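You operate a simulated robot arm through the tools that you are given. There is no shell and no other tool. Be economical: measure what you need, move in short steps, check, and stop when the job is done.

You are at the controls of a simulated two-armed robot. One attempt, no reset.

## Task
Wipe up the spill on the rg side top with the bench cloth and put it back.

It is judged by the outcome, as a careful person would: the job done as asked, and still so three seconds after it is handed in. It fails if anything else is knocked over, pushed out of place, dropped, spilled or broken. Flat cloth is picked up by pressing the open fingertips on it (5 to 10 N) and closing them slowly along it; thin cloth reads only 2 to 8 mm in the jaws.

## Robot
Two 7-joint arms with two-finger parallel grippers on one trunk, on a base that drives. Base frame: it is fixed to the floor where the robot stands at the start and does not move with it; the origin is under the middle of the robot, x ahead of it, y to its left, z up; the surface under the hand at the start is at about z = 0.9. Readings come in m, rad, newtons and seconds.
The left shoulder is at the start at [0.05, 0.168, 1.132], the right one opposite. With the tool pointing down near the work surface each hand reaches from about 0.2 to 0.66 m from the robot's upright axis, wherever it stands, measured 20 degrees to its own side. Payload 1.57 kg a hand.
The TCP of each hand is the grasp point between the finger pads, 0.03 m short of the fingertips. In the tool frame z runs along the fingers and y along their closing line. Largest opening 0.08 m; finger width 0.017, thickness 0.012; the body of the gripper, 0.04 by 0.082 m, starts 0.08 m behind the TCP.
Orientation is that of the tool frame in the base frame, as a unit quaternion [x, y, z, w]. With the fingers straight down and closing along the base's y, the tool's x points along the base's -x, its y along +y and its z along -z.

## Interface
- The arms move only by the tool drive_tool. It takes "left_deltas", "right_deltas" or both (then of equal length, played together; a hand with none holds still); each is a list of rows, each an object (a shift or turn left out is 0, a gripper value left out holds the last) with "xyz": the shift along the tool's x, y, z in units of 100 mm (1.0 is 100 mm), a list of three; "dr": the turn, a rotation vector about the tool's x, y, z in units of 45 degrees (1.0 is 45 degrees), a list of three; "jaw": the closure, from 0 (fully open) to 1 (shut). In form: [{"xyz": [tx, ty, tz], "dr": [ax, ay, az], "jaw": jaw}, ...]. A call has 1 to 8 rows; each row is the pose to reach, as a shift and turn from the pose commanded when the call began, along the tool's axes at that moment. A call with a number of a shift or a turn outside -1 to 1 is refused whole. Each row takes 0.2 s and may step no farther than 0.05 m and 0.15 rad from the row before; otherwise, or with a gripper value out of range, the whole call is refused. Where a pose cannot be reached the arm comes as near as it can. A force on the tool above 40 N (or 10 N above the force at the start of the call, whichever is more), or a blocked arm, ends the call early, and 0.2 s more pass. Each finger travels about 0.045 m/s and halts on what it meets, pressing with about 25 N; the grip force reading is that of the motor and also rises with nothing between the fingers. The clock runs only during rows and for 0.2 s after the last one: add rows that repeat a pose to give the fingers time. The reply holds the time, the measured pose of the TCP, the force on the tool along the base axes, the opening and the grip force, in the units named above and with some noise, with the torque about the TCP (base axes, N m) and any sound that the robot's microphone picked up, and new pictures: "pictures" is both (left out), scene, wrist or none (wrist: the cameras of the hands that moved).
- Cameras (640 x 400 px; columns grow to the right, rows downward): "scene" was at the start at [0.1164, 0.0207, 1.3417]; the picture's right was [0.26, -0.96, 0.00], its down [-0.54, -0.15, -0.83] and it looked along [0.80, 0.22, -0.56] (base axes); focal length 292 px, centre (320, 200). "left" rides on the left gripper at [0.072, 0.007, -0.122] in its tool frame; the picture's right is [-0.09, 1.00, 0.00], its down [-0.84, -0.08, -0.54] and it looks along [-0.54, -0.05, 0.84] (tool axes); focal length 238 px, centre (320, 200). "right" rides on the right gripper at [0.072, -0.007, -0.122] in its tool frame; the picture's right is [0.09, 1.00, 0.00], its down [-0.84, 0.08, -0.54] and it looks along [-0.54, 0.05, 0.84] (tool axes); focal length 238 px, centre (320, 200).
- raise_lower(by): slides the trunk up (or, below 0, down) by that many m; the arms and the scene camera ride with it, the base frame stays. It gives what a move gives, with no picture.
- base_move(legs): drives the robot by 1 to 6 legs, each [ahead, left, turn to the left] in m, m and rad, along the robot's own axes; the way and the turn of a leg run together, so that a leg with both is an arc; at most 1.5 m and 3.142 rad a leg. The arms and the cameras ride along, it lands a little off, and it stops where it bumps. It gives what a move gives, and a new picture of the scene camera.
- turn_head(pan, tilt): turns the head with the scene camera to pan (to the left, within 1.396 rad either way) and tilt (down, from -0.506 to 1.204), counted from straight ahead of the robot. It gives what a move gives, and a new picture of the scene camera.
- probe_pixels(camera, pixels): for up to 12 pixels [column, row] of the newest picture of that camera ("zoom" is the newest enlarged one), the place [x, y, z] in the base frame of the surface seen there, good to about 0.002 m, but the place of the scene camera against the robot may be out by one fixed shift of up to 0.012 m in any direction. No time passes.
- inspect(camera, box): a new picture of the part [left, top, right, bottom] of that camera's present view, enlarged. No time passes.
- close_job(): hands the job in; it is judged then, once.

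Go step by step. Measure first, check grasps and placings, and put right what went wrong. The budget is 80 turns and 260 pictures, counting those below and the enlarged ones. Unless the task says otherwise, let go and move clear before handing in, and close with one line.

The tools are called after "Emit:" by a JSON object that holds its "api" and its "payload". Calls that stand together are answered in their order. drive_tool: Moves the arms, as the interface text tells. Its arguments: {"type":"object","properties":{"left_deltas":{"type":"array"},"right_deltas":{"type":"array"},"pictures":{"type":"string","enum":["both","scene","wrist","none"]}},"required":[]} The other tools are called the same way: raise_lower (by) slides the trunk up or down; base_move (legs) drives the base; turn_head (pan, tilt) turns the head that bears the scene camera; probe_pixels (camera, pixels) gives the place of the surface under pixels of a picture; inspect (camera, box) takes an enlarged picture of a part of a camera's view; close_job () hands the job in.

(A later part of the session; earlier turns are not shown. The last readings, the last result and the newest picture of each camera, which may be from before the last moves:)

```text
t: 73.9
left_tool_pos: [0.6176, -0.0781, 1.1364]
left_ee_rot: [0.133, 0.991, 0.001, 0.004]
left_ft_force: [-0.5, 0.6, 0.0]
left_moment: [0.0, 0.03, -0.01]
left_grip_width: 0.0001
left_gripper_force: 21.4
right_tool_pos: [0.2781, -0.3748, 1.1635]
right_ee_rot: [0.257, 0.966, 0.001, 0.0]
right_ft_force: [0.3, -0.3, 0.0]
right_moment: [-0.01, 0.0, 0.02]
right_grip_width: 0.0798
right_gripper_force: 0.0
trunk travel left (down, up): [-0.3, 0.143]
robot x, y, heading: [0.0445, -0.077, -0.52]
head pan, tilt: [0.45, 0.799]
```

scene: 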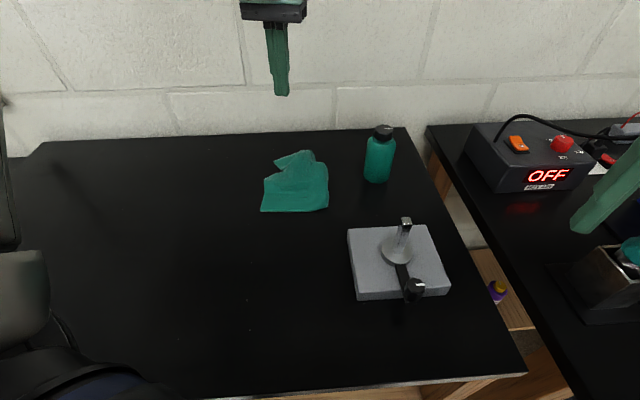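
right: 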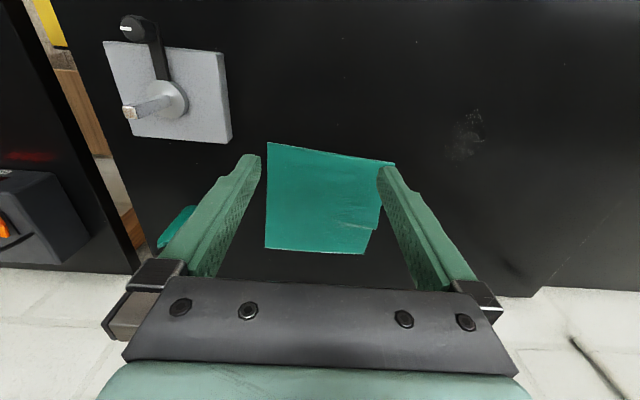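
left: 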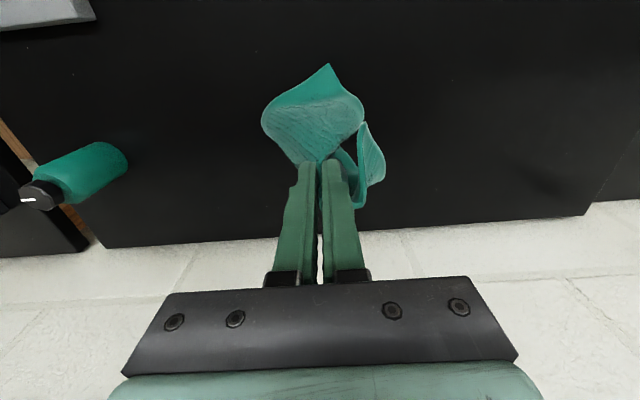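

The cloth slipped out during the turn and now lies folded on the bench near (295,185), not touching the bottle. I'll open the jaws and look closely so I can re-grip and spread it.

Emit:
{"api": "drive_tool", "payload": {"left_deltas": [{"xyz": [0.2, 0, 0], "dr": [0, 0, -0.17], "jaw": 0.5}, {"xyz": [0.4, 0, 0], "dr": [0, 0, -0.34]}, {"xyz": [0.4, 0, 0], "dr": [0, 0, -0.34]}]}}

Emit:
{"api": "inspect", "payload": {"camera": "scene", "box": [220, 120, 420, 245]}}

Emit:
{"api": "inspect", "payload": {"camera": "left", "box": [160, 40, 480, 240]}}

```text
t: 74.7
left_tool_pos: [0.579, -0.0665, 1.1358]
left_ee_rot: [-0.002, 1.0, 0.001, 0.006]
left_ft_force: [0.9, 0.0, -0.3]
left_moment: [-0.03, -0.01, 0.03]
left_grip_width: 0.0399
left_gripper_force: 0.0
right_tool_pos: [0.2781, -0.3752, 1.1624]
right_ee_rot: [0.257, 0.966, 0.001, 0.0]
right_ft_force: [0.0, 0.0, 0.6]
right_moment: [0.02, -0.02, 0.01]
right_grip_width: 0.08
right_gripper_force: 0.1
trunk travel left (down, up): [-0.3, 0.143]
robot x, y, heading: [0.0435, -0.0793, -0.525]
head pan, tilt: [0.45, 0.799]
```

scene: 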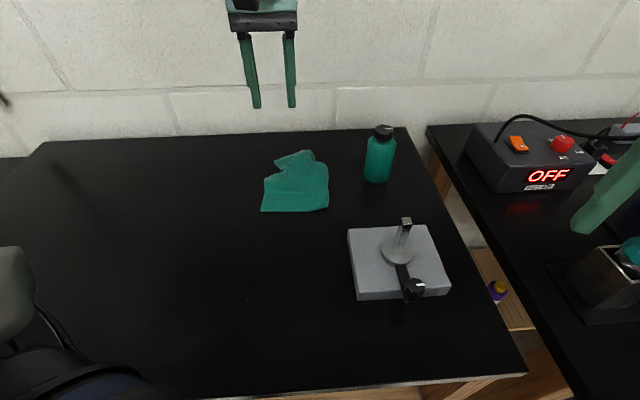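
left: 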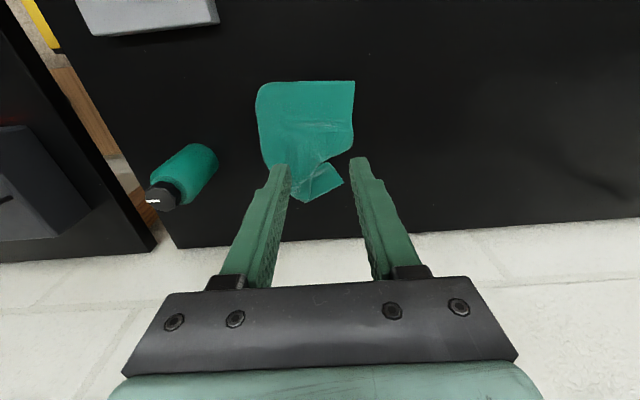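

```text
3.20 times, centred on (320, 182) of scene
```

zoom: 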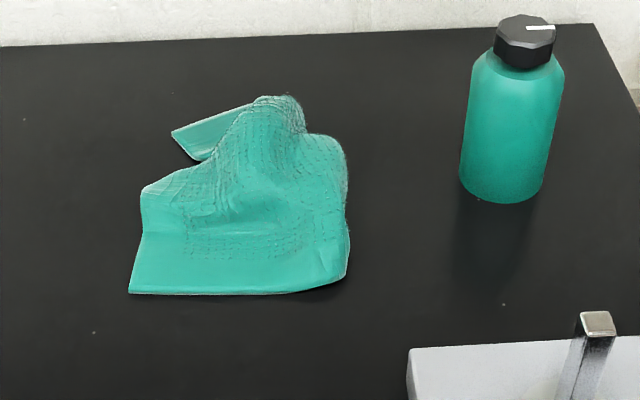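

```text
2.00 times, centred on (320, 140) of left
```

zoom: 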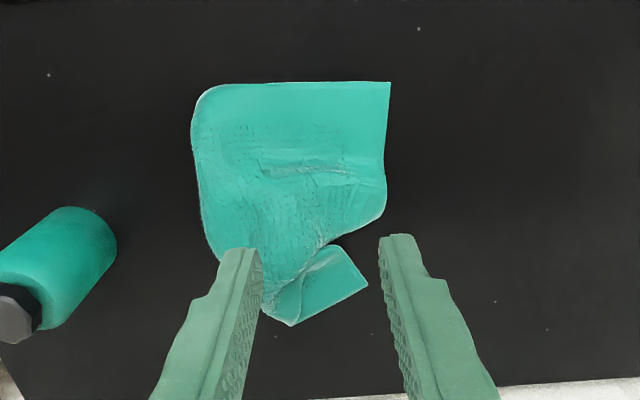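

The cloth's near-left corner is clear at zoom (390,85), its right side is folded under, and the far part is bunched. I'll measure these points.

Emit:
{"api": "probe_pixels", "payload": {"camera": "zoom", "pixels": [[388, 86], [300, 86], [205, 92], [194, 130], [200, 200], [218, 255], [384, 205], [335, 240], [366, 283], [292, 322], [265, 300], [290, 190]]}}

```text
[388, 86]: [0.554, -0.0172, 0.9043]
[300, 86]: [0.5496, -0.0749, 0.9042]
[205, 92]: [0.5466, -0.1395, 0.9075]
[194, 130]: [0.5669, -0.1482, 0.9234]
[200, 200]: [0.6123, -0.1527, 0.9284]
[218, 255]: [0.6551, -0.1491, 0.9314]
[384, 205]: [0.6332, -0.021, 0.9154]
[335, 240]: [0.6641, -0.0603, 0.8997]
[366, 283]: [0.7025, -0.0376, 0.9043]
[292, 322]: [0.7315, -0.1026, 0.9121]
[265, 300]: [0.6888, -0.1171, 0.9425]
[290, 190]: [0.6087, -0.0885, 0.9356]
```

I'll re-grip near the middle of the left edge at about (0.615, -0.056), and lift so it unfolds by its own weight. First I'll descend above it.

Emit:
{"api": "drive_tool", "payload": {"left_deltas": [{"xyz": [-0.2, 0.1, 0.4], "jaw": 0.4}, {"xyz": [-0.36, 0.1, 0.8]}, {"xyz": [-0.36, 0.1, 1.0]}], "pictures": "none"}}

Emit:
{"api": "drive_tool", "payload": {"left_deltas": [{"xyz": [0, 0, 0.4]}, {"xyz": [0, 0, 0.65]}, {"xyz": [0, 0, 0.65]}]}}

```text
t: 75.5
left_tool_pos: [0.6188, -0.0586, 1.0351]
left_ee_rot: [-0.001, 1.0, 0.001, 0.003]
left_ft_force: [1.0, 0.6, 0.0]
left_moment: [0.0, -0.02, -0.02]
left_grip_width: 0.0479
left_gripper_force: 0.1
right_tool_pos: [0.2796, -0.3747, 1.1642]
right_ee_rot: [0.257, 0.966, 0.001, 0.0]
right_ft_force: [-0.3, 0.5, -0.5]
right_moment: [-0.05, 0.0, -0.03]
right_grip_width: 0.0801
right_gripper_force: 0.1
trunk travel left (down, up): [-0.3, 0.143]
robot x, y, heading: [0.0475, -0.0791, -0.517]
head pan, tilt: [0.45, 0.799]
```

```text
t: 76.3
left_tool_pos: [0.6152, -0.0549, 0.9704]
left_ee_rot: [-0.001, 1.0, 0.001, 0.005]
left_ft_force: [0.4, 0.2, -0.6]
left_moment: [0.01, 0.02, 0.01]
left_grip_width: 0.0479
left_gripper_force: 0.1
right_tool_pos: [0.2777, -0.3759, 1.1629]
right_ee_rot: [0.257, 0.966, 0.001, -0.001]
right_ft_force: [-0.1, 0.2, -0.5]
right_moment: [-0.03, -0.02, -0.03]
right_grip_width: 0.0802
right_gripper_force: 0.0
trunk travel left (down, up): [-0.3, 0.143]
robot x, y, heading: [0.0479, -0.0788, -0.518]
head pan, tilt: [0.45, 0.799]
```

scene: 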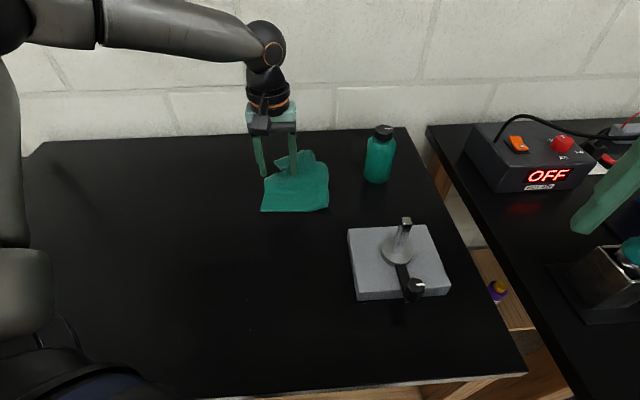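
left: 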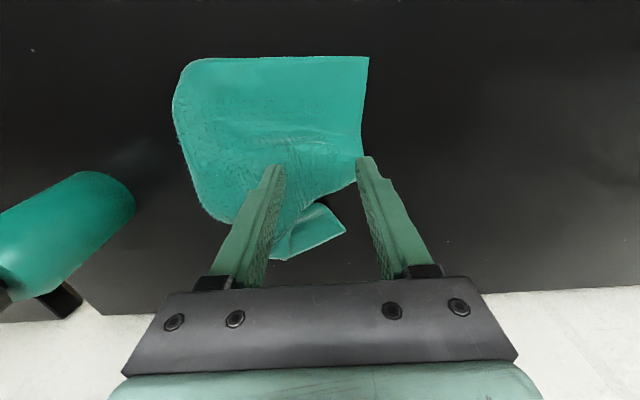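

The outer finger is right at the edge, so I'll shift in 1 cm and 1.5 cm nearer, then press.

Emit:
{"api": "drive_tool", "payload": {"left_deltas": [{"xyz": [0.15, -0.1, 0.1]}, {"xyz": [0.15, -0.1, 0.25]}, {"xyz": [0.15, -0.1, 0.33]}, {"xyz": [0.15, -0.1, 0.345]}], "pictures": "wrist"}}

```text
t: 77.3
left_tool_pos: [0.6003, -0.0665, 0.9387]
left_ee_rot: [-0.001, 1.0, 0.001, 0.005]
left_ft_force: [0.5, -0.1, 2.1]
left_moment: [-0.06, -0.02, -0.01]
left_grip_width: 0.0477
left_gripper_force: 0.1
right_tool_pos: [0.2781, -0.3748, 1.1626]
right_ee_rot: [0.257, 0.966, 0.001, 0.0]
right_ft_force: [0.2, 0.2, -0.3]
right_moment: [-0.01, -0.06, 0.0]
right_grip_width: 0.08
right_gripper_force: 0.1
trunk travel left (down, up): [-0.3, 0.143]
robot x, y, heading: [0.0473, -0.0781, -0.519]
head pan, tilt: [0.45, 0.799]
```

left: 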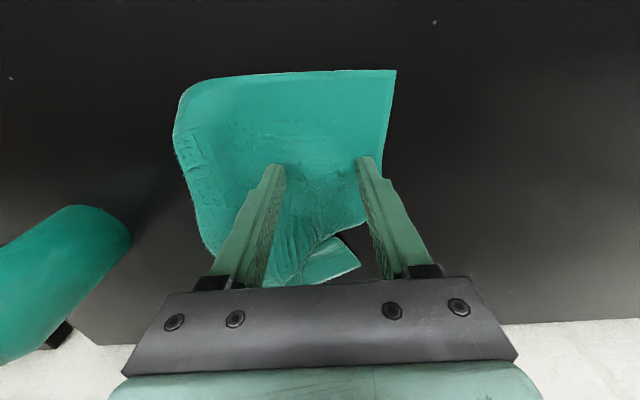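

Both tips are on the cloth. I'll press a little more and close slowly.

Emit:
{"api": "drive_tool", "payload": {"left_deltas": [{"xyz": [0, 0, 0.025], "jaw": 0.4}, {"xyz": [0, 0, 0.03], "jaw": 0.5}, {"xyz": [0, 0, 0.03], "jaw": 0.6}, {"xyz": [0, 0, 0.03], "jaw": 0.7}, {"xyz": [0, 0, 0.03], "jaw": 0.8}, {"xyz": [0, 0, 0.03], "jaw": 0.9}, {"xyz": [0, 0, 0.03], "jaw": 1.0}, {"xyz": [0, 0, 0.03], "jaw": 1.0}], "pictures": "wrist"}}

```text
t: 79.1
left_tool_pos: [0.6009, -0.0658, 0.9359]
left_ee_rot: [0.0, 1.0, 0.002, 0.005]
left_ft_force: [-0.4, 3.9, 16.4]
left_moment: [-0.02, -0.14, -0.01]
left_grip_width: 0.0062
left_gripper_force: 25.0
right_tool_pos: [0.2774, -0.375, 1.1625]
right_ee_rot: [0.257, 0.966, 0.002, 0.001]
right_ft_force: [-0.4, 1.3, 0.2]
right_moment: [0.02, 0.01, 0.02]
right_grip_width: 0.0801
right_gripper_force: 0.0
trunk travel left (down, up): [-0.3, 0.143]
robot x, y, heading: [0.0462, -0.081, -0.519]
head pan, tilt: [0.45, 0.799]
```

left: 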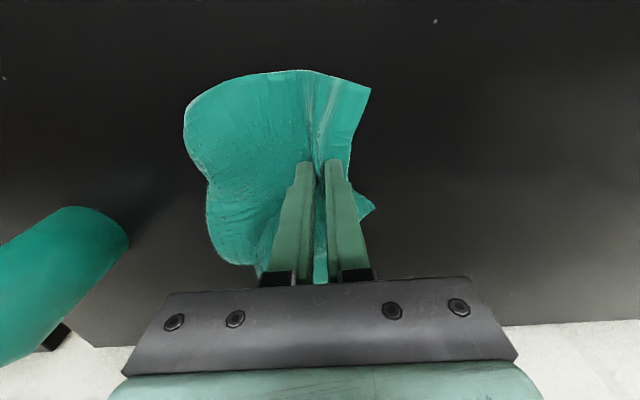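

It grips with 6.2 mm, possibly more layers than one fold. I'll lift straight up slowly and look.

Emit:
{"api": "drive_tool", "payload": {"left_deltas": [{"xyz": [0, 0, -0.2]}, {"xyz": [0, 0.1, -0.4]}, {"xyz": [0, 0.2, -0.7]}, {"xyz": [0, 0.3, -1.0]}], "pictures": "none"}}

Emit:
{"api": "drive_tool", "payload": {"left_deltas": [{"xyz": [0, 0, -0.3]}, {"xyz": [0, 0, -0.6]}, {"xyz": [0, 0, -0.9]}, {"xyz": [0, 0, -1.0]}]}}

Emit:
{"api": "inspect", "payload": {"camera": "scene", "box": [160, 60, 400, 210]}}

```text
t: 80.1
left_tool_pos: [0.5979, -0.0334, 1.0381]
left_ee_rot: [-0.001, 1.0, 0.001, 0.004]
left_ft_force: [0.8, 0.5, 0.5]
left_moment: [0.01, 0.0, 0.0]
left_grip_width: 0.0049
left_gripper_force: 25.0
right_tool_pos: [0.2778, -0.3752, 1.1615]
right_ee_rot: [0.257, 0.966, 0.0, 0.001]
right_ft_force: [0.6, -0.1, -0.6]
right_moment: [0.03, 0.0, 0.01]
right_grip_width: 0.0799
right_gripper_force: 0.0
trunk travel left (down, up): [-0.3, 0.143]
robot x, y, heading: [0.0458, -0.0791, -0.52]
head pan, tilt: [0.45, 0.799]
```

```text
t: 81.1
left_tool_pos: [0.5985, -0.0373, 1.1343]
left_ee_rot: [-0.002, 1.0, 0.001, 0.005]
left_ft_force: [0.1, -0.4, -1.3]
left_moment: [-0.01, -0.03, -0.02]
left_grip_width: 0.0049
left_gripper_force: 25.0
right_tool_pos: [0.2772, -0.3756, 1.1626]
right_ee_rot: [0.257, 0.966, 0.001, 0.001]
right_ft_force: [0.5, -0.6, 0.3]
right_moment: [0.01, -0.02, -0.01]
right_grip_width: 0.0802
right_gripper_force: 0.1
trunk travel left (down, up): [-0.3, 0.143]
robot x, y, heading: [0.0464, -0.0765, -0.522]
head pan, tilt: [0.45, 0.799]
```

scene: 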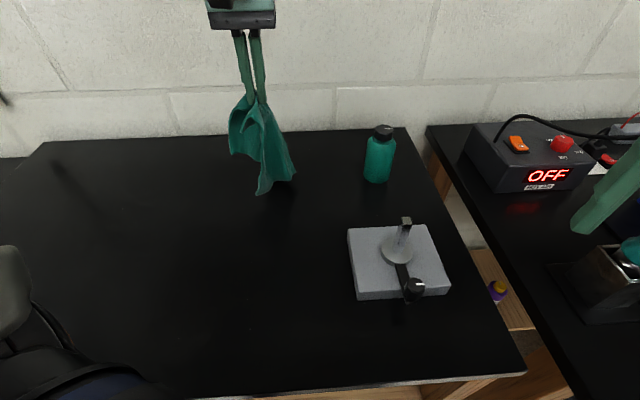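
left: 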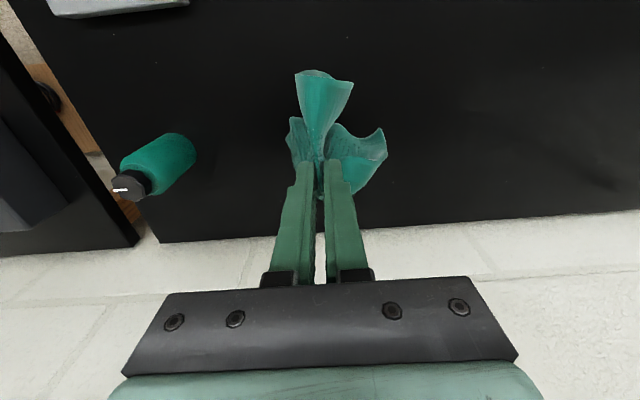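

```text
2.67 times, centred on (280, 135) of scene
```

zoom: 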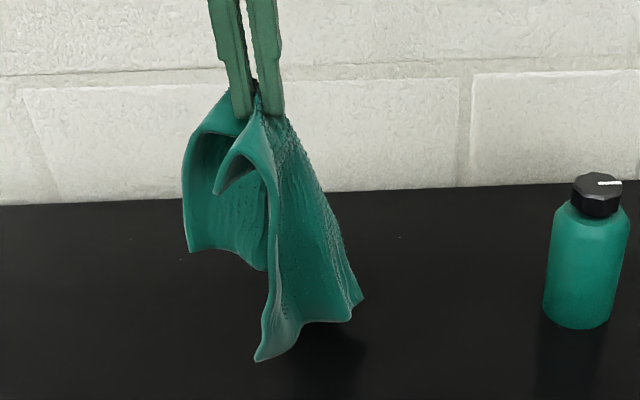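

The grip is too central and several layers are caught. I'll set it down while sweeping left to spread it, release, and re-grip a proper edge.

Emit:
{"api": "drive_tool", "payload": {"left_deltas": [{"xyz": [0.1, -0.3, 0.3]}, {"xyz": [0.1, -0.4, 0.7]}, {"xyz": [0.1, -0.3, 1.0]}], "pictures": "none"}}

Emit:
{"api": "drive_tool", "payload": {"left_deltas": [{"xyz": [0, 0.2, 0.35]}, {"xyz": [0, 0.45, 0.7]}, {"xyz": [0, 0.75, 0.85]}, {"xyz": [0, 1.0, 0.9]}], "pictures": "none"}}

Emit:
{"api": "drive_tool", "payload": {"left_deltas": [{"xyz": [0, 0.3, 0]}, {"xyz": [0, 0.6, 0]}, {"xyz": [0, 0.6, 0.03]}]}}

```text
t: 81.9
left_tool_pos: [0.5901, -0.0694, 1.0347]
left_ee_rot: [0.0, 1.0, 0.0, 0.006]
left_ft_force: [-0.7, -0.3, 0.3]
left_moment: [-0.06, -0.03, 0.02]
left_grip_width: 0.0046
left_gripper_force: 24.7
right_tool_pos: [0.2762, -0.3754, 1.163]
right_ee_rot: [0.257, 0.966, 0.001, 0.001]
right_ft_force: [0.3, 0.0, 0.5]
right_moment: [0.0, 0.0, 0.02]
right_grip_width: 0.0801
right_gripper_force: 0.1
trunk travel left (down, up): [-0.3, 0.143]
robot x, y, heading: [0.0462, -0.0811, -0.517]
head pan, tilt: [0.45, 0.799]
```

```text
t: 82.9
left_tool_pos: [0.5922, 0.0336, 0.9453]
left_ee_rot: [0.001, 1.0, 0.0, 0.004]
left_ft_force: [0.7, -0.1, 0.6]
left_moment: [-0.05, 0.0, -0.01]
left_grip_width: 0.0046
left_gripper_force: 25.0
right_tool_pos: [0.2777, -0.375, 1.162]
right_ee_rot: [0.257, 0.966, 0.001, 0.001]
right_ft_force: [-0.1, -0.9, 0.1]
right_moment: [-0.03, 0.01, -0.01]
right_grip_width: 0.0802
right_gripper_force: 0.0
trunk travel left (down, up): [-0.3, 0.143]
robot x, y, heading: [0.0491, -0.0791, -0.521]
head pan, tilt: [0.45, 0.799]
```

```text
t: 83.7
left_tool_pos: [0.5889, 0.0939, 0.9428]
left_ee_rot: [-0.001, 1.0, 0.001, 0.005]
left_ft_force: [0.4, 0.1, 1.3]
left_moment: [-0.02, 0.0, -0.02]
left_grip_width: 0.0049
left_gripper_force: 25.1
right_tool_pos: [0.275, -0.3753, 1.163]
right_ee_rot: [0.257, 0.966, 0.001, 0.001]
right_ft_force: [0.1, -0.2, 0.3]
right_moment: [0.01, 0.02, 0.01]
right_grip_width: 0.0801
right_gripper_force: 0.1
trunk travel left (down, up): [-0.3, 0.143]
robot x, y, heading: [0.0452, -0.0794, -0.521]
head pan, tilt: [0.45, 0.799]
```

scene: 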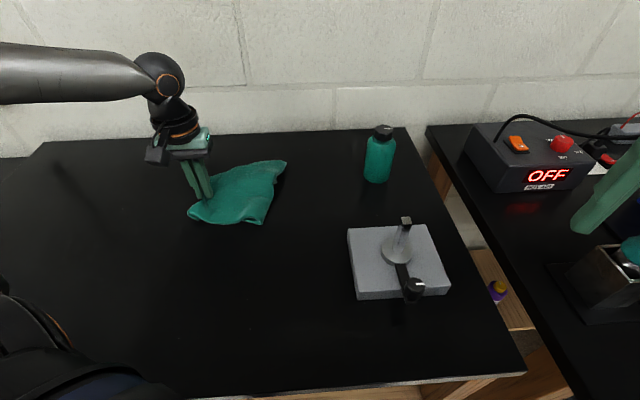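
left: 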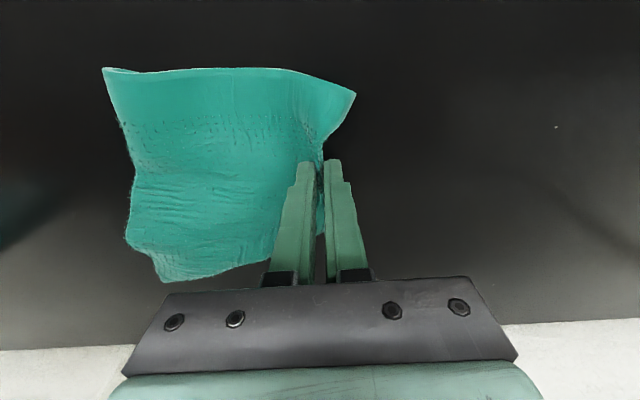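

That spread it well. I'll release, lift straight up, and look.

Emit:
{"api": "drive_tool", "payload": {"left_deltas": [{"xyz": [0, 0, 0], "jaw": 0.7}, {"xyz": [0, 0, 0], "jaw": 0.7}, {"xyz": [0, 0, 0], "jaw": 0.5}, {"xyz": [0, 0, -0.4]}, {"xyz": [0.3, 0.2, -0.8]}, {"xyz": [0.7, 0.2, -1.0]}], "pictures": "none"}}

Emit:
{"api": "drive_tool", "payload": {"left_deltas": [{"xyz": [0.3, 0, -0.4]}, {"xyz": [0.3, 0, -0.7]}, {"xyz": [0.3, 0, -0.7]}]}}

Emit:
{"api": "inspect", "payload": {"camera": "left", "box": [80, 100, 400, 300]}}

Emit:
{"api": "inspect", "payload": {"camera": "scene", "box": [140, 120, 340, 245]}}

```text
refused: row 5 steps farther than a row can; nothing moved
```

```text
t: 84.5
left_tool_pos: [0.5592, 0.0932, 1.0111]
left_ee_rot: [-0.001, 1.0, 0.001, 0.005]
left_ft_force: [-0.7, -0.7, -1.0]
left_moment: [-0.01, 0.01, 0.0]
left_grip_width: 0.0047
left_gripper_force: 25.7
right_tool_pos: [0.2764, -0.3739, 1.162]
right_ee_rot: [0.257, 0.966, 0.001, 0.001]
right_ft_force: [-0.1, -1.0, 0.1]
right_moment: [-0.02, 0.02, 0.01]
right_grip_width: 0.0801
right_gripper_force: 0.1
trunk travel left (down, up): [-0.3, 0.143]
robot x, y, heading: [0.044, -0.0816, -0.52]
head pan, tilt: [0.45, 0.799]
```

scene: 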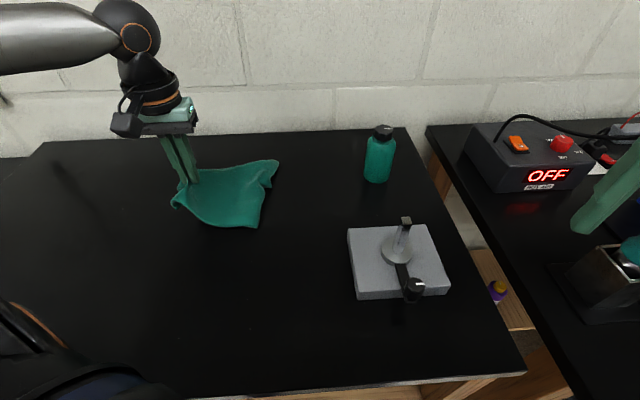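
left: 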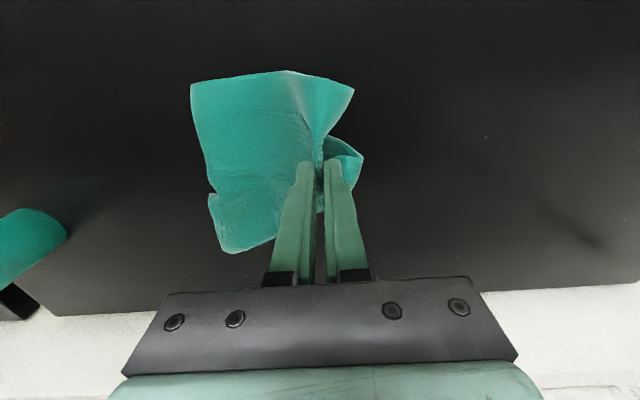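

```text
2.00 times, centred on (240, 200) of left
```

zoom: 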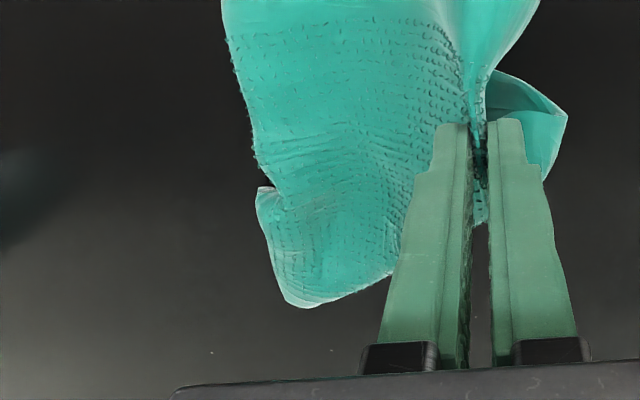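

```text
3.20 times, centred on (240, 182) of scene
```

zoom: 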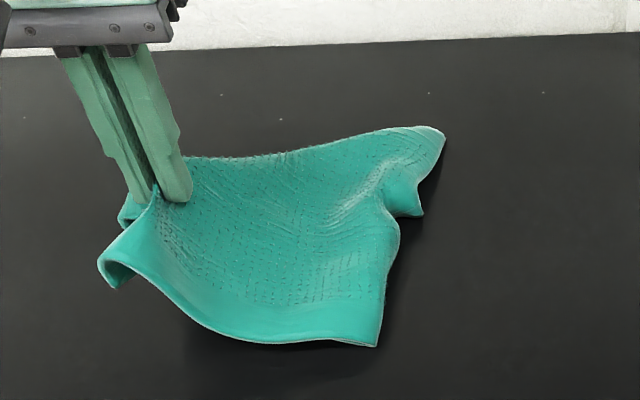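

The release row was refused, so it is still held, and it now hangs well from close to the left edge. I'll lower it with a leftward drag, then release with valid steps.

Emit:
{"api": "drive_tool", "payload": {"left_deltas": [{"xyz": [0, 0.1, 0.35]}, {"xyz": [0, 0.3, 0.68]}, {"xyz": [0, 0.6, 0.7]}, {"xyz": [0, 0.8, 0.72]}, {"xyz": [0, 0.8, 0.72]}], "pictures": "none"}}

Emit:
{"api": "drive_tool", "payload": {"left_deltas": [{"xyz": [0, 0, 0], "jaw": 0.75}, {"xyz": [0, 0, 0], "jaw": 0.6}, {"xyz": [0, 0, -0.1], "jaw": 0.5}, {"xyz": [0, 0, -0.4]}, {"xyz": [0.2, 0.0, -0.8]}, {"xyz": [0.5, 0.0, -1.0]}], "pictures": "none"}}

Emit:
{"api": "drive_tool", "payload": {"left_deltas": [{"xyz": [0.3, 0, -0.3]}, {"xyz": [0.3, 0, -0.7]}, {"xyz": [0.3, 0, -0.7]}]}}

Emit:
{"api": "inspect", "payload": {"camera": "left", "box": [80, 100, 400, 300]}}

Emit:
{"api": "inspect", "payload": {"camera": "scene", "box": [120, 120, 320, 245]}}

```text
t: 85.7
left_tool_pos: [0.5601, 0.1743, 0.9402]
left_ee_rot: [0.0, 1.0, 0.001, 0.005]
left_ft_force: [0.1, -1.4, 4.7]
left_moment: [-0.08, -0.04, -0.01]
left_grip_width: 0.005
left_gripper_force: 25.1
right_tool_pos: [0.2767, -0.375, 1.1627]
right_ee_rot: [0.257, 0.966, 0.001, 0.0]
right_ft_force: [1.4, -0.1, -1.0]
right_moment: [0.0, -0.04, 0.03]
right_grip_width: 0.08
right_gripper_force: 0.1
trunk travel left (down, up): [-0.3, 0.143]
robot x, y, heading: [0.0465, -0.0809, -0.521]
head pan, tilt: [0.45, 0.799]
```

```text
t: 87.1
left_tool_pos: [0.5069, 0.1744, 1.0403]
left_ee_rot: [-0.001, 1.0, 0.001, 0.005]
left_ft_force: [0.1, 0.6, 0.2]
left_moment: [-0.01, 0.0, -0.01]
left_grip_width: 0.04
left_gripper_force: 0.0
right_tool_pos: [0.2766, -0.3748, 1.163]
right_ee_rot: [0.256, 0.967, 0.001, 0.001]
right_ft_force: [0.0, -0.1, 0.4]
right_moment: [0.01, 0.01, -0.04]
right_grip_width: 0.0798
right_gripper_force: 0.2
trunk travel left (down, up): [-0.3, 0.143]
robot x, y, heading: [0.0458, -0.084, -0.52]
head pan, tilt: [0.45, 0.799]
```

```text
t: 87.9
left_tool_pos: [0.4768, 0.1725, 1.1093]
left_ee_rot: [-0.001, 1.0, 0.002, 0.005]
left_ft_force: [0.6, 0.1, 0.9]
left_moment: [0.01, -0.01, -0.01]
left_grip_width: 0.0401
left_gripper_force: 0.0
right_tool_pos: [0.276, -0.3741, 1.1629]
right_ee_rot: [0.257, 0.966, 0.001, 0.001]
right_ft_force: [-0.5, -0.5, 0.5]
right_moment: [-0.01, 0.02, -0.02]
right_grip_width: 0.0802
right_gripper_force: 0.0
trunk travel left (down, up): [-0.3, 0.143]
robot x, y, heading: [0.0415, -0.079, -0.515]
head pan, tilt: [0.45, 0.799]
```

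scene: 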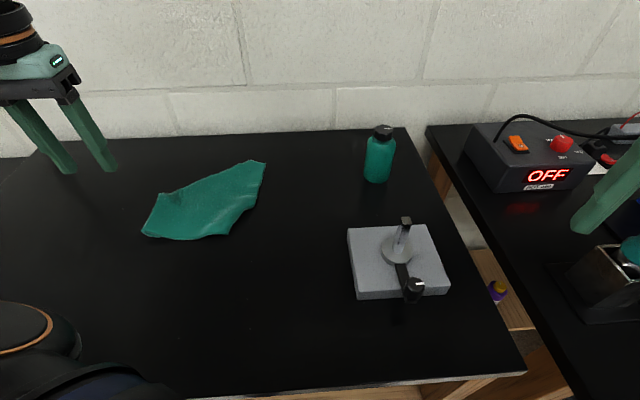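
left: 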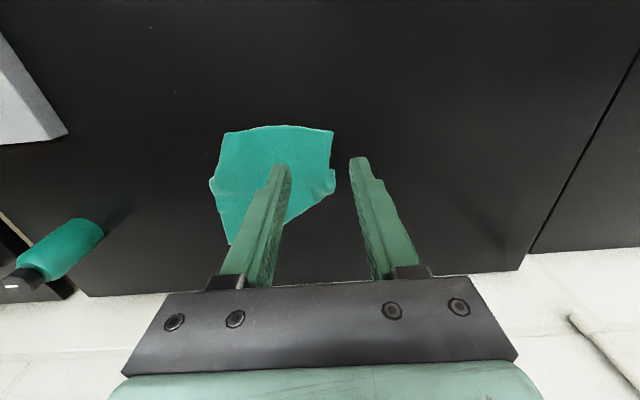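

```text
2.00 times, centred on (240, 200) of left
```

zoom: 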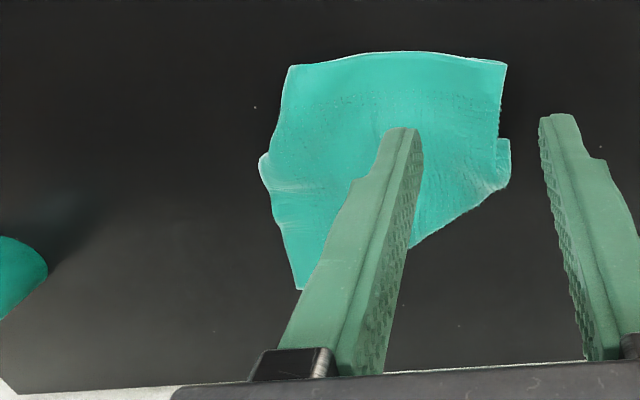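

```text
3.20 times, centred on (220, 182) of scene
```

zoom: 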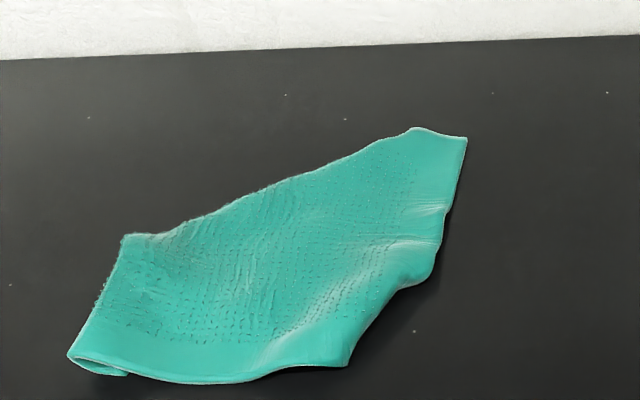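

The far-left corner is folded under along the diagonal, while the near edge and the other corners are in view. I'll measure the corners.

Emit:
{"api": "probe_pixels", "payload": {"camera": "left", "pixels": [[331, 134], [300, 129], [227, 134], [211, 182], [230, 240], [333, 172], [325, 192], [290, 218], [260, 150], [310, 160]]}}

```text
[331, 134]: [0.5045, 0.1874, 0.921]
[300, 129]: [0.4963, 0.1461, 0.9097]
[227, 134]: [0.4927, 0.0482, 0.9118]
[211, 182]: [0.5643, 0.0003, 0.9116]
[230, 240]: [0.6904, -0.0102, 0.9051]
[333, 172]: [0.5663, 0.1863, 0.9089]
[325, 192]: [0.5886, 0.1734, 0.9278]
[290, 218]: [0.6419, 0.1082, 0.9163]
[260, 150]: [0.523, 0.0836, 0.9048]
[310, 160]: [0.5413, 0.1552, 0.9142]
```

The right edge is clean and complete, with the near-right corner at (0.493, 0.048). I'll grip that corner diagonally so the cloth hangs and unfolds, then lay it with a diagonal drag to its home near (0.476, -0.115).

Emit:
{"api": "drive_tool", "payload": {"left_deltas": [{"xyz": [-0.1, -0.3, 0.1], "dr": [0, 0, -0.16]}, {"xyz": [-0.25, -0.6, 0.2], "dr": [0, 0, -0.32]}, {"xyz": [-0.4, -0.85, 0.4], "dr": [0, 0, -0.48]}, {"xyz": [-0.47, -1.0, 0.7], "dr": [0, 0, -0.637]}, {"xyz": [-0.47, -1.0, 0.9], "dr": [0, 0, -0.637]}, {"xyz": [-0.47, -1.0, 1.0], "dr": [0, 0, -0.637]}]}}

```text
t: 89.3
left_tool_pos: [0.5257, 0.0738, 1.0077]
left_ee_rot: [-0.248, 0.969, 0.001, 0.006]
left_ft_force: [-0.3, 0.4, -0.3]
left_moment: [0.01, 0.01, -0.01]
left_grip_width: 0.04
left_gripper_force: 0.0
right_tool_pos: [0.2761, -0.3748, 1.1619]
right_ee_rot: [0.257, 0.966, 0.001, 0.001]
right_ft_force: [-0.3, 0.1, -0.2]
right_moment: [-0.04, -0.01, -0.02]
right_grip_width: 0.0803
right_gripper_force: 0.2
trunk travel left (down, up): [-0.3, 0.143]
robot x, y, heading: [0.0449, -0.0782, -0.523]
head pan, tilt: [0.45, 0.799]
```

scene: 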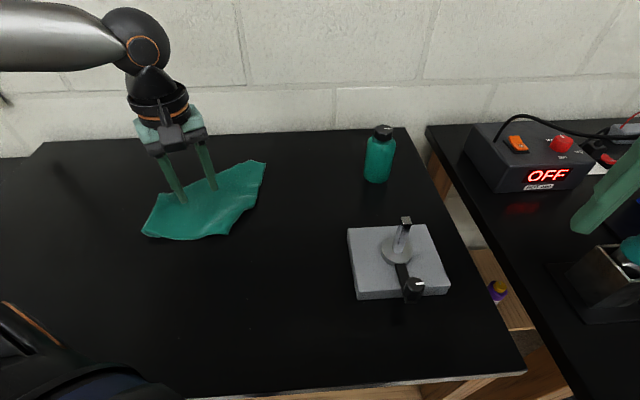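
left: 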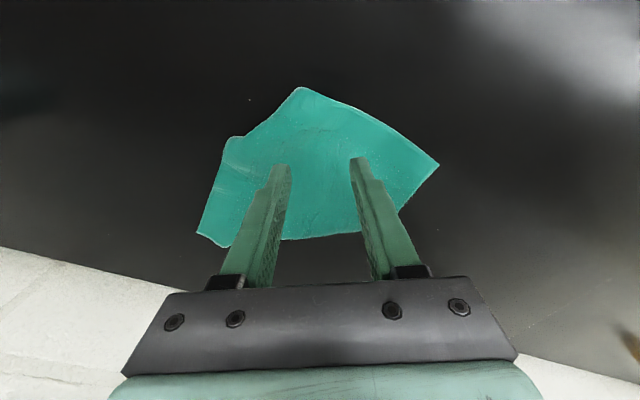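

The corner shows at (300,88) and is aligned between the fingers. I'll measure it precisely to place the pinch about 3 cm inside it.

Emit:
{"api": "probe_pixels", "payload": {"camera": "left", "pixels": [[300, 91], [243, 138], [355, 112], [302, 120], [434, 165], [205, 230]]}}

```text
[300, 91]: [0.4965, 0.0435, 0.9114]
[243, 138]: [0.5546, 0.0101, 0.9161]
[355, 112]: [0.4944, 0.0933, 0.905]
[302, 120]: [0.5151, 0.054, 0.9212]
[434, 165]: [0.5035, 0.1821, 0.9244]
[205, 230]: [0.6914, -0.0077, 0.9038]
```

The corner is at (0.4965, 0.0435). I'll center the pinch at (0.523, 0.0585), descend, and press.

Emit:
{"api": "drive_tool", "payload": {"left_deltas": [{"xyz": [0.1, -0.12, 0.2]}, {"xyz": [0.1, -0.12, 0.5]}, {"xyz": [0.1, -0.12, 0.67]}, {"xyz": [0.1, -0.12, 0.71]}, {"xyz": [0.1, -0.12, 0.72]}], "pictures": "wrist"}}

```text
t: 90.5
left_tool_pos: [0.5242, 0.0565, 0.9375]
left_ee_rot: [-0.248, 0.969, 0.0, 0.006]
left_ft_force: [-0.9, 0.3, 2.1]
left_moment: [-0.07, -0.01, -0.02]
left_grip_width: 0.0396
left_gripper_force: 0.0
right_tool_pos: [0.2765, -0.3752, 1.161]
right_ee_rot: [0.257, 0.966, 0.001, 0.001]
right_ft_force: [-0.2, -0.4, 0.0]
right_moment: [0.0, 0.04, 0.0]
right_grip_width: 0.0799
right_gripper_force: 0.1
trunk travel left (down, up): [-0.3, 0.143]
robot x, y, heading: [0.043, -0.0787, -0.519]
head pan, tilt: [0.45, 0.799]
```

left: 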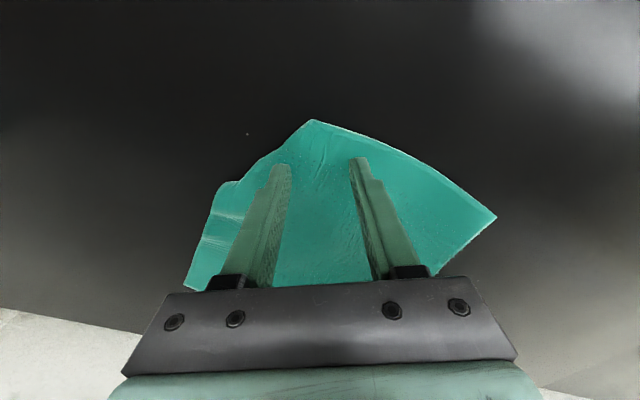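

Both tips are on the cloth just inside the corner. I'll press a bit more and close.

Emit:
{"api": "drive_tool", "payload": {"left_deltas": [{"xyz": [0, 0, 0.03], "jaw": 0.5}, {"xyz": [0, 0, 0.03], "jaw": 0.58}, {"xyz": [0, 0, 0.03], "jaw": 0.66}, {"xyz": [0, 0, 0.03], "jaw": 0.74}, {"xyz": [0, 0, 0.03], "jaw": 0.82}, {"xyz": [0, 0, 0.03], "jaw": 0.9}, {"xyz": [0, 0, 0.03], "jaw": 1.0}, {"xyz": [0, 0, 0.03], "jaw": 1.0}], "pictures": "wrist"}}

```text
t: 92.3
left_tool_pos: [0.5259, 0.0579, 0.9346]
left_ee_rot: [-0.248, 0.969, -0.001, 0.008]
left_ft_force: [4.3, -3.1, 24.9]
left_moment: [-0.16, -0.08, 0.03]
left_grip_width: 0.0002
left_gripper_force: 21.4
right_tool_pos: [0.2761, -0.3764, 1.1627]
right_ee_rot: [0.257, 0.966, 0.002, 0.001]
right_ft_force: [0.1, -0.3, -0.6]
right_moment: [0.02, 0.01, 0.01]
right_grip_width: 0.08
right_gripper_force: 0.1
trunk travel left (down, up): [-0.3, 0.143]
robot x, y, heading: [0.0482, -0.0794, -0.515]
head pan, tilt: [0.45, 0.799]
```

left: 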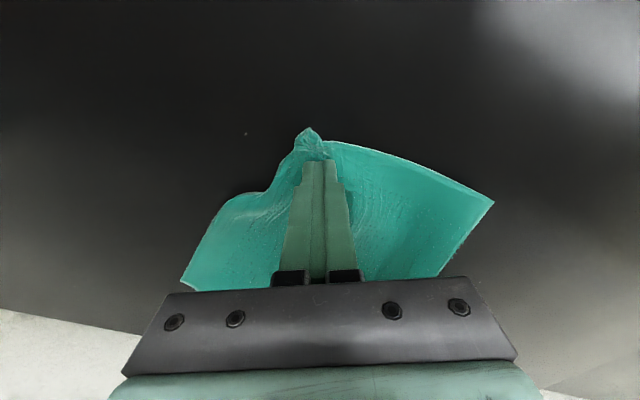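

The jaws closed empty because the press rose to 25 N. I'll reopen and try again with lighter pressure.

Emit:
{"api": "drive_tool", "payload": {"left_deltas": [{"xyz": [0, 0, -0.15], "jaw": 1.0}, {"xyz": [0, 0, -0.15], "jaw": 0.6}, {"xyz": [0, 0, -0.15], "jaw": 0.4}, {"xyz": [0, 0, -0.15], "jaw": 0.4}, {"xyz": [-0.08, 0, -0.05], "jaw": 0.4}, {"xyz": [-0.08, 0, -0.01], "jaw": 0.4}, {"xyz": [-0.08, 0, -0.01], "jaw": 0.4}], "pictures": "wrist"}}

```text
t: 93.9
left_tool_pos: [0.531, 0.0616, 0.9352]
left_ee_rot: [-0.248, 0.969, 0.0, 0.007]
left_ft_force: [-1.4, 0.8, 5.8]
left_moment: [-0.13, -0.04, 0.0]
left_grip_width: 0.0473
left_gripper_force: 0.0
right_tool_pos: [0.2759, -0.3759, 1.1622]
right_ee_rot: [0.258, 0.966, 0.001, 0.001]
right_ft_force: [0.0, 0.0, 0.4]
right_moment: [0.02, 0.0, 0.0]
right_grip_width: 0.0799
right_gripper_force: 0.1
trunk travel left (down, up): [-0.3, 0.143]
robot x, y, heading: [0.048, -0.0781, -0.521]
head pan, tilt: [0.45, 0.799]
```

left: 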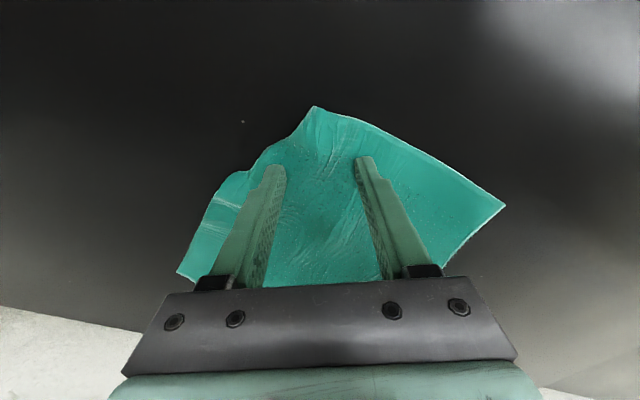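

The press is 5.8 N. I'll close slowly, holding that height.

Emit:
{"api": "drive_tool", "payload": {"left_deltas": [{"xyz": [0, 0, 0.008], "jaw": 0.48}, {"xyz": [0, 0, 0.008], "jaw": 0.56}, {"xyz": [0, 0, 0.008], "jaw": 0.64}, {"xyz": [0, 0, 0.006], "jaw": 0.72}, {"xyz": [0, 0, 0.004], "jaw": 0.8}, {"xyz": [0, 0, 0.002], "jaw": 0.88}, {"xyz": [0, 0, 0], "jaw": 1.0}, {"xyz": [0, 0, 0], "jaw": 1.0}], "pictures": "wrist"}}

```text
t: 95.7
left_tool_pos: [0.5314, 0.0623, 0.935]
left_ee_rot: [-0.247, 0.969, 0.0, 0.006]
left_ft_force: [0.0, 3.4, 17.1]
left_moment: [0.08, -0.15, -0.06]
left_grip_width: 0.0064
left_gripper_force: 24.9
right_tool_pos: [0.2744, -0.3754, 1.1625]
right_ee_rot: [0.257, 0.966, 0.002, 0.002]
right_ft_force: [0.5, 0.2, 0.2]
right_moment: [-0.01, 0.02, 0.0]
right_grip_width: 0.0802
right_gripper_force: 0.0
trunk travel left (down, up): [-0.3, 0.143]
robot x, y, heading: [0.0442, -0.0797, -0.518]
head pan, tilt: [0.45, 0.799]
```

left: 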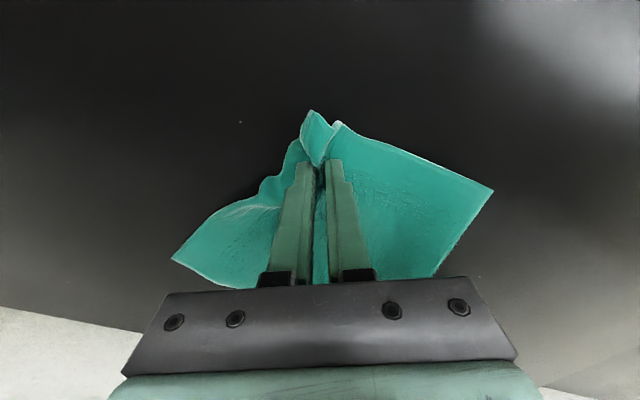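

It's gripped at 6.4 mm with the corner pinched. I'll lift high and check how it hangs.

Emit:
{"api": "drive_tool", "payload": {"left_deltas": [{"xyz": [0, 0, -0.2]}, {"xyz": [0, 0, -0.45]}, {"xyz": [0, 0, -0.7]}, {"xyz": [0, 0, -1.0]}], "pictures": "none"}}

Emit:
{"api": "drive_tool", "payload": {"left_deltas": [{"xyz": [0, 0, -0.3]}, {"xyz": [0, 0, -0.6]}, {"xyz": [0, 0, -0.9]}, {"xyz": [0, 0, -1.0]}]}}

Emit:
{"api": "inspect", "payload": {"camera": "scene", "box": [80, 60, 320, 210]}}

```text
t: 96.7
left_tool_pos: [0.5288, 0.0619, 1.0361]
left_ee_rot: [-0.247, 0.969, -0.001, 0.005]
left_ft_force: [-0.1, -0.6, -1.1]
left_moment: [0.0, 0.01, -0.01]
left_grip_width: 0.0057
left_gripper_force: 24.8
right_tool_pos: [0.275, -0.3763, 1.1614]
right_ee_rot: [0.257, 0.966, 0.002, 0.002]
right_ft_force: [-0.4, -0.1, -0.1]
right_moment: [0.01, -0.01, 0.0]
right_grip_width: 0.0801
right_gripper_force: 0.0
trunk travel left (down, up): [-0.3, 0.143]
robot x, y, heading: [0.0477, -0.0804, -0.518]
head pan, tilt: [0.45, 0.799]
```

```text
t: 97.7
left_tool_pos: [0.529, 0.0615, 1.1365]
left_ee_rot: [-0.248, 0.969, 0.0, 0.006]
left_ft_force: [0.2, 0.1, 0.0]
left_moment: [-0.01, 0.0, -0.01]
left_grip_width: 0.0058
left_gripper_force: 25.2
right_tool_pos: [0.2748, -0.3751, 1.1616]
right_ee_rot: [0.257, 0.966, 0.001, 0.002]
right_ft_force: [1.1, 0.8, 0.4]
right_moment: [0.0, -0.01, 0.0]
right_grip_width: 0.0799
right_gripper_force: 0.0
trunk travel left (down, up): [-0.3, 0.143]
robot x, y, heading: [0.0495, -0.0786, -0.518]
head pan, tilt: [0.45, 0.799]
```

scene: 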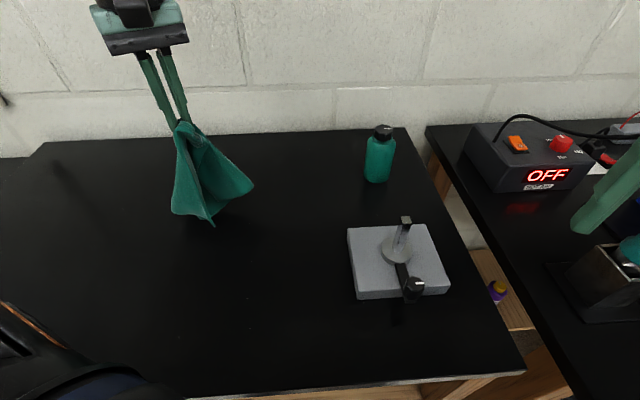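
left: 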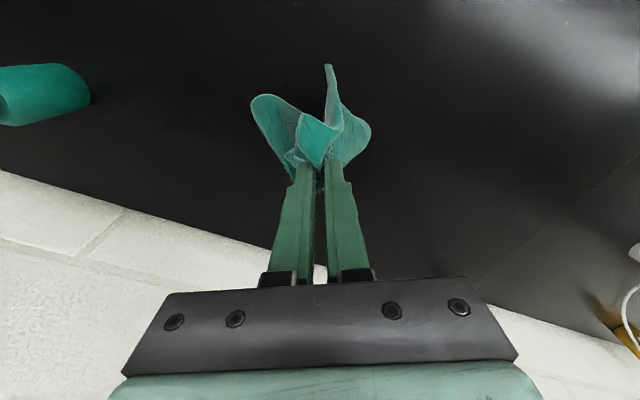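

```text
2.67 times, centred on (200, 135) of scene
```

zoom: 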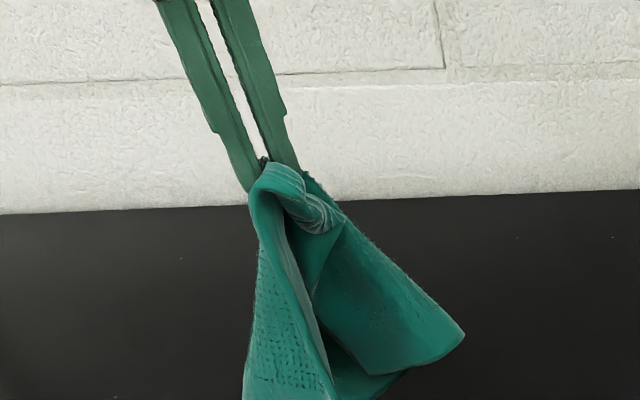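

Two opposite corners, A and the folded-under one, are pinched together, so it hangs as a diagonal half-fold. I'll lay that triangle with its apex at the near-right home corner, then open the top layer over like a book.

Emit:
{"api": "drive_tool", "payload": {"left_deltas": [{"xyz": [-0.2, -0.3, 0], "dr": [0, 0, -0.12]}, {"xyz": [-0.4, -0.6, 0], "dr": [0, 0, -0.25]}, {"xyz": [-0.46, -0.82, 0], "dr": [0, 0, -0.25]}, {"xyz": [-0.46, -0.82, 0], "dr": [0, 0, -0.25]}, {"xyz": [-0.46, -0.82, 0], "dr": [0, 0, -0.25]}], "pictures": "none"}}

Emit:
{"api": "drive_tool", "payload": {"left_deltas": [{"xyz": [0, 0, 0.35]}, {"xyz": [0.2, -0.05, 0.7]}, {"xyz": [0.5, -0.1, 1.0]}], "pictures": "none"}}

Emit:
{"api": "drive_tool", "payload": {"left_deltas": [{"xyz": [0.2, 0, 0.4]}, {"xyz": [0.45, 0, 0.75]}, {"xyz": [0.75, 0, 0.9]}, {"xyz": [0.98, 0, 0.94]}, {"xyz": [0.98, 0, 0.94]}]}}

```text
t: 98.9
left_tool_pos: [0.6088, 0.0138, 1.1352]
left_ee_rot: [-0.343, 0.939, 0.0, 0.005]
left_ft_force: [-0.3, -0.6, -0.1]
left_moment: [0.01, -0.01, -0.06]
left_grip_width: 0.0058
left_gripper_force: 25.2
right_tool_pos: [0.2756, -0.3752, 1.1619]
right_ee_rot: [0.257, 0.966, 0.001, 0.002]
right_ft_force: [0.8, 0.4, 0.5]
right_moment: [0.01, 0.0, -0.03]
right_grip_width: 0.0801
right_gripper_force: 0.0
trunk travel left (down, up): [-0.3, 0.143]
robot x, y, heading: [0.0465, -0.0784, -0.521]
head pan, tilt: [0.45, 0.799]
```

```text
t: 99.7
left_tool_pos: [0.575, -0.0256, 1.0355]
left_ee_rot: [-0.342, 0.94, -0.002, 0.006]
left_ft_force: [0.2, -0.2, -0.5]
left_moment: [-0.04, 0.01, -0.03]
left_grip_width: 0.0058
left_gripper_force: 24.7
right_tool_pos: [0.2751, -0.3751, 1.1629]
right_ee_rot: [0.258, 0.966, 0.002, 0.003]
right_ft_force: [-0.7, 0.1, 0.3]
right_moment: [0.03, 0.02, 0.06]
right_grip_width: 0.08
right_gripper_force: 0.1
trunk travel left (down, up): [-0.3, 0.143]
robot x, y, heading: [0.0472, -0.0778, -0.521]
head pan, tilt: [0.45, 0.799]
```

```text
t: 100.9
left_tool_pos: [0.5025, -0.089, 0.9389]
left_ee_rot: [-0.342, 0.94, -0.001, 0.007]
left_ft_force: [0.9, 0.9, 4.6]
left_moment: [0.01, -0.1, -0.05]
left_grip_width: 0.0057
left_gripper_force: 25.2
right_tool_pos: [0.276, -0.3754, 1.1618]
right_ee_rot: [0.257, 0.966, 0.001, 0.002]
right_ft_force: [0.1, 0.4, 0.0]
right_moment: [0.04, 0.01, -0.02]
right_grip_width: 0.08
right_gripper_force: 0.0
trunk travel left (down, up): [-0.3, 0.143]
robot x, y, heading: [0.0429, -0.0779, -0.524]
head pan, tilt: [0.45, 0.799]
```

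scene: 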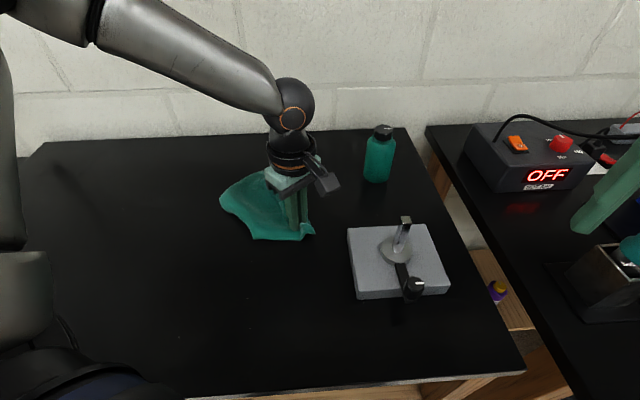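
left: 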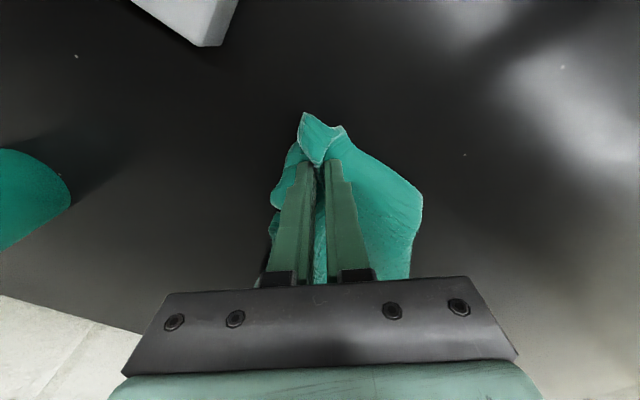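

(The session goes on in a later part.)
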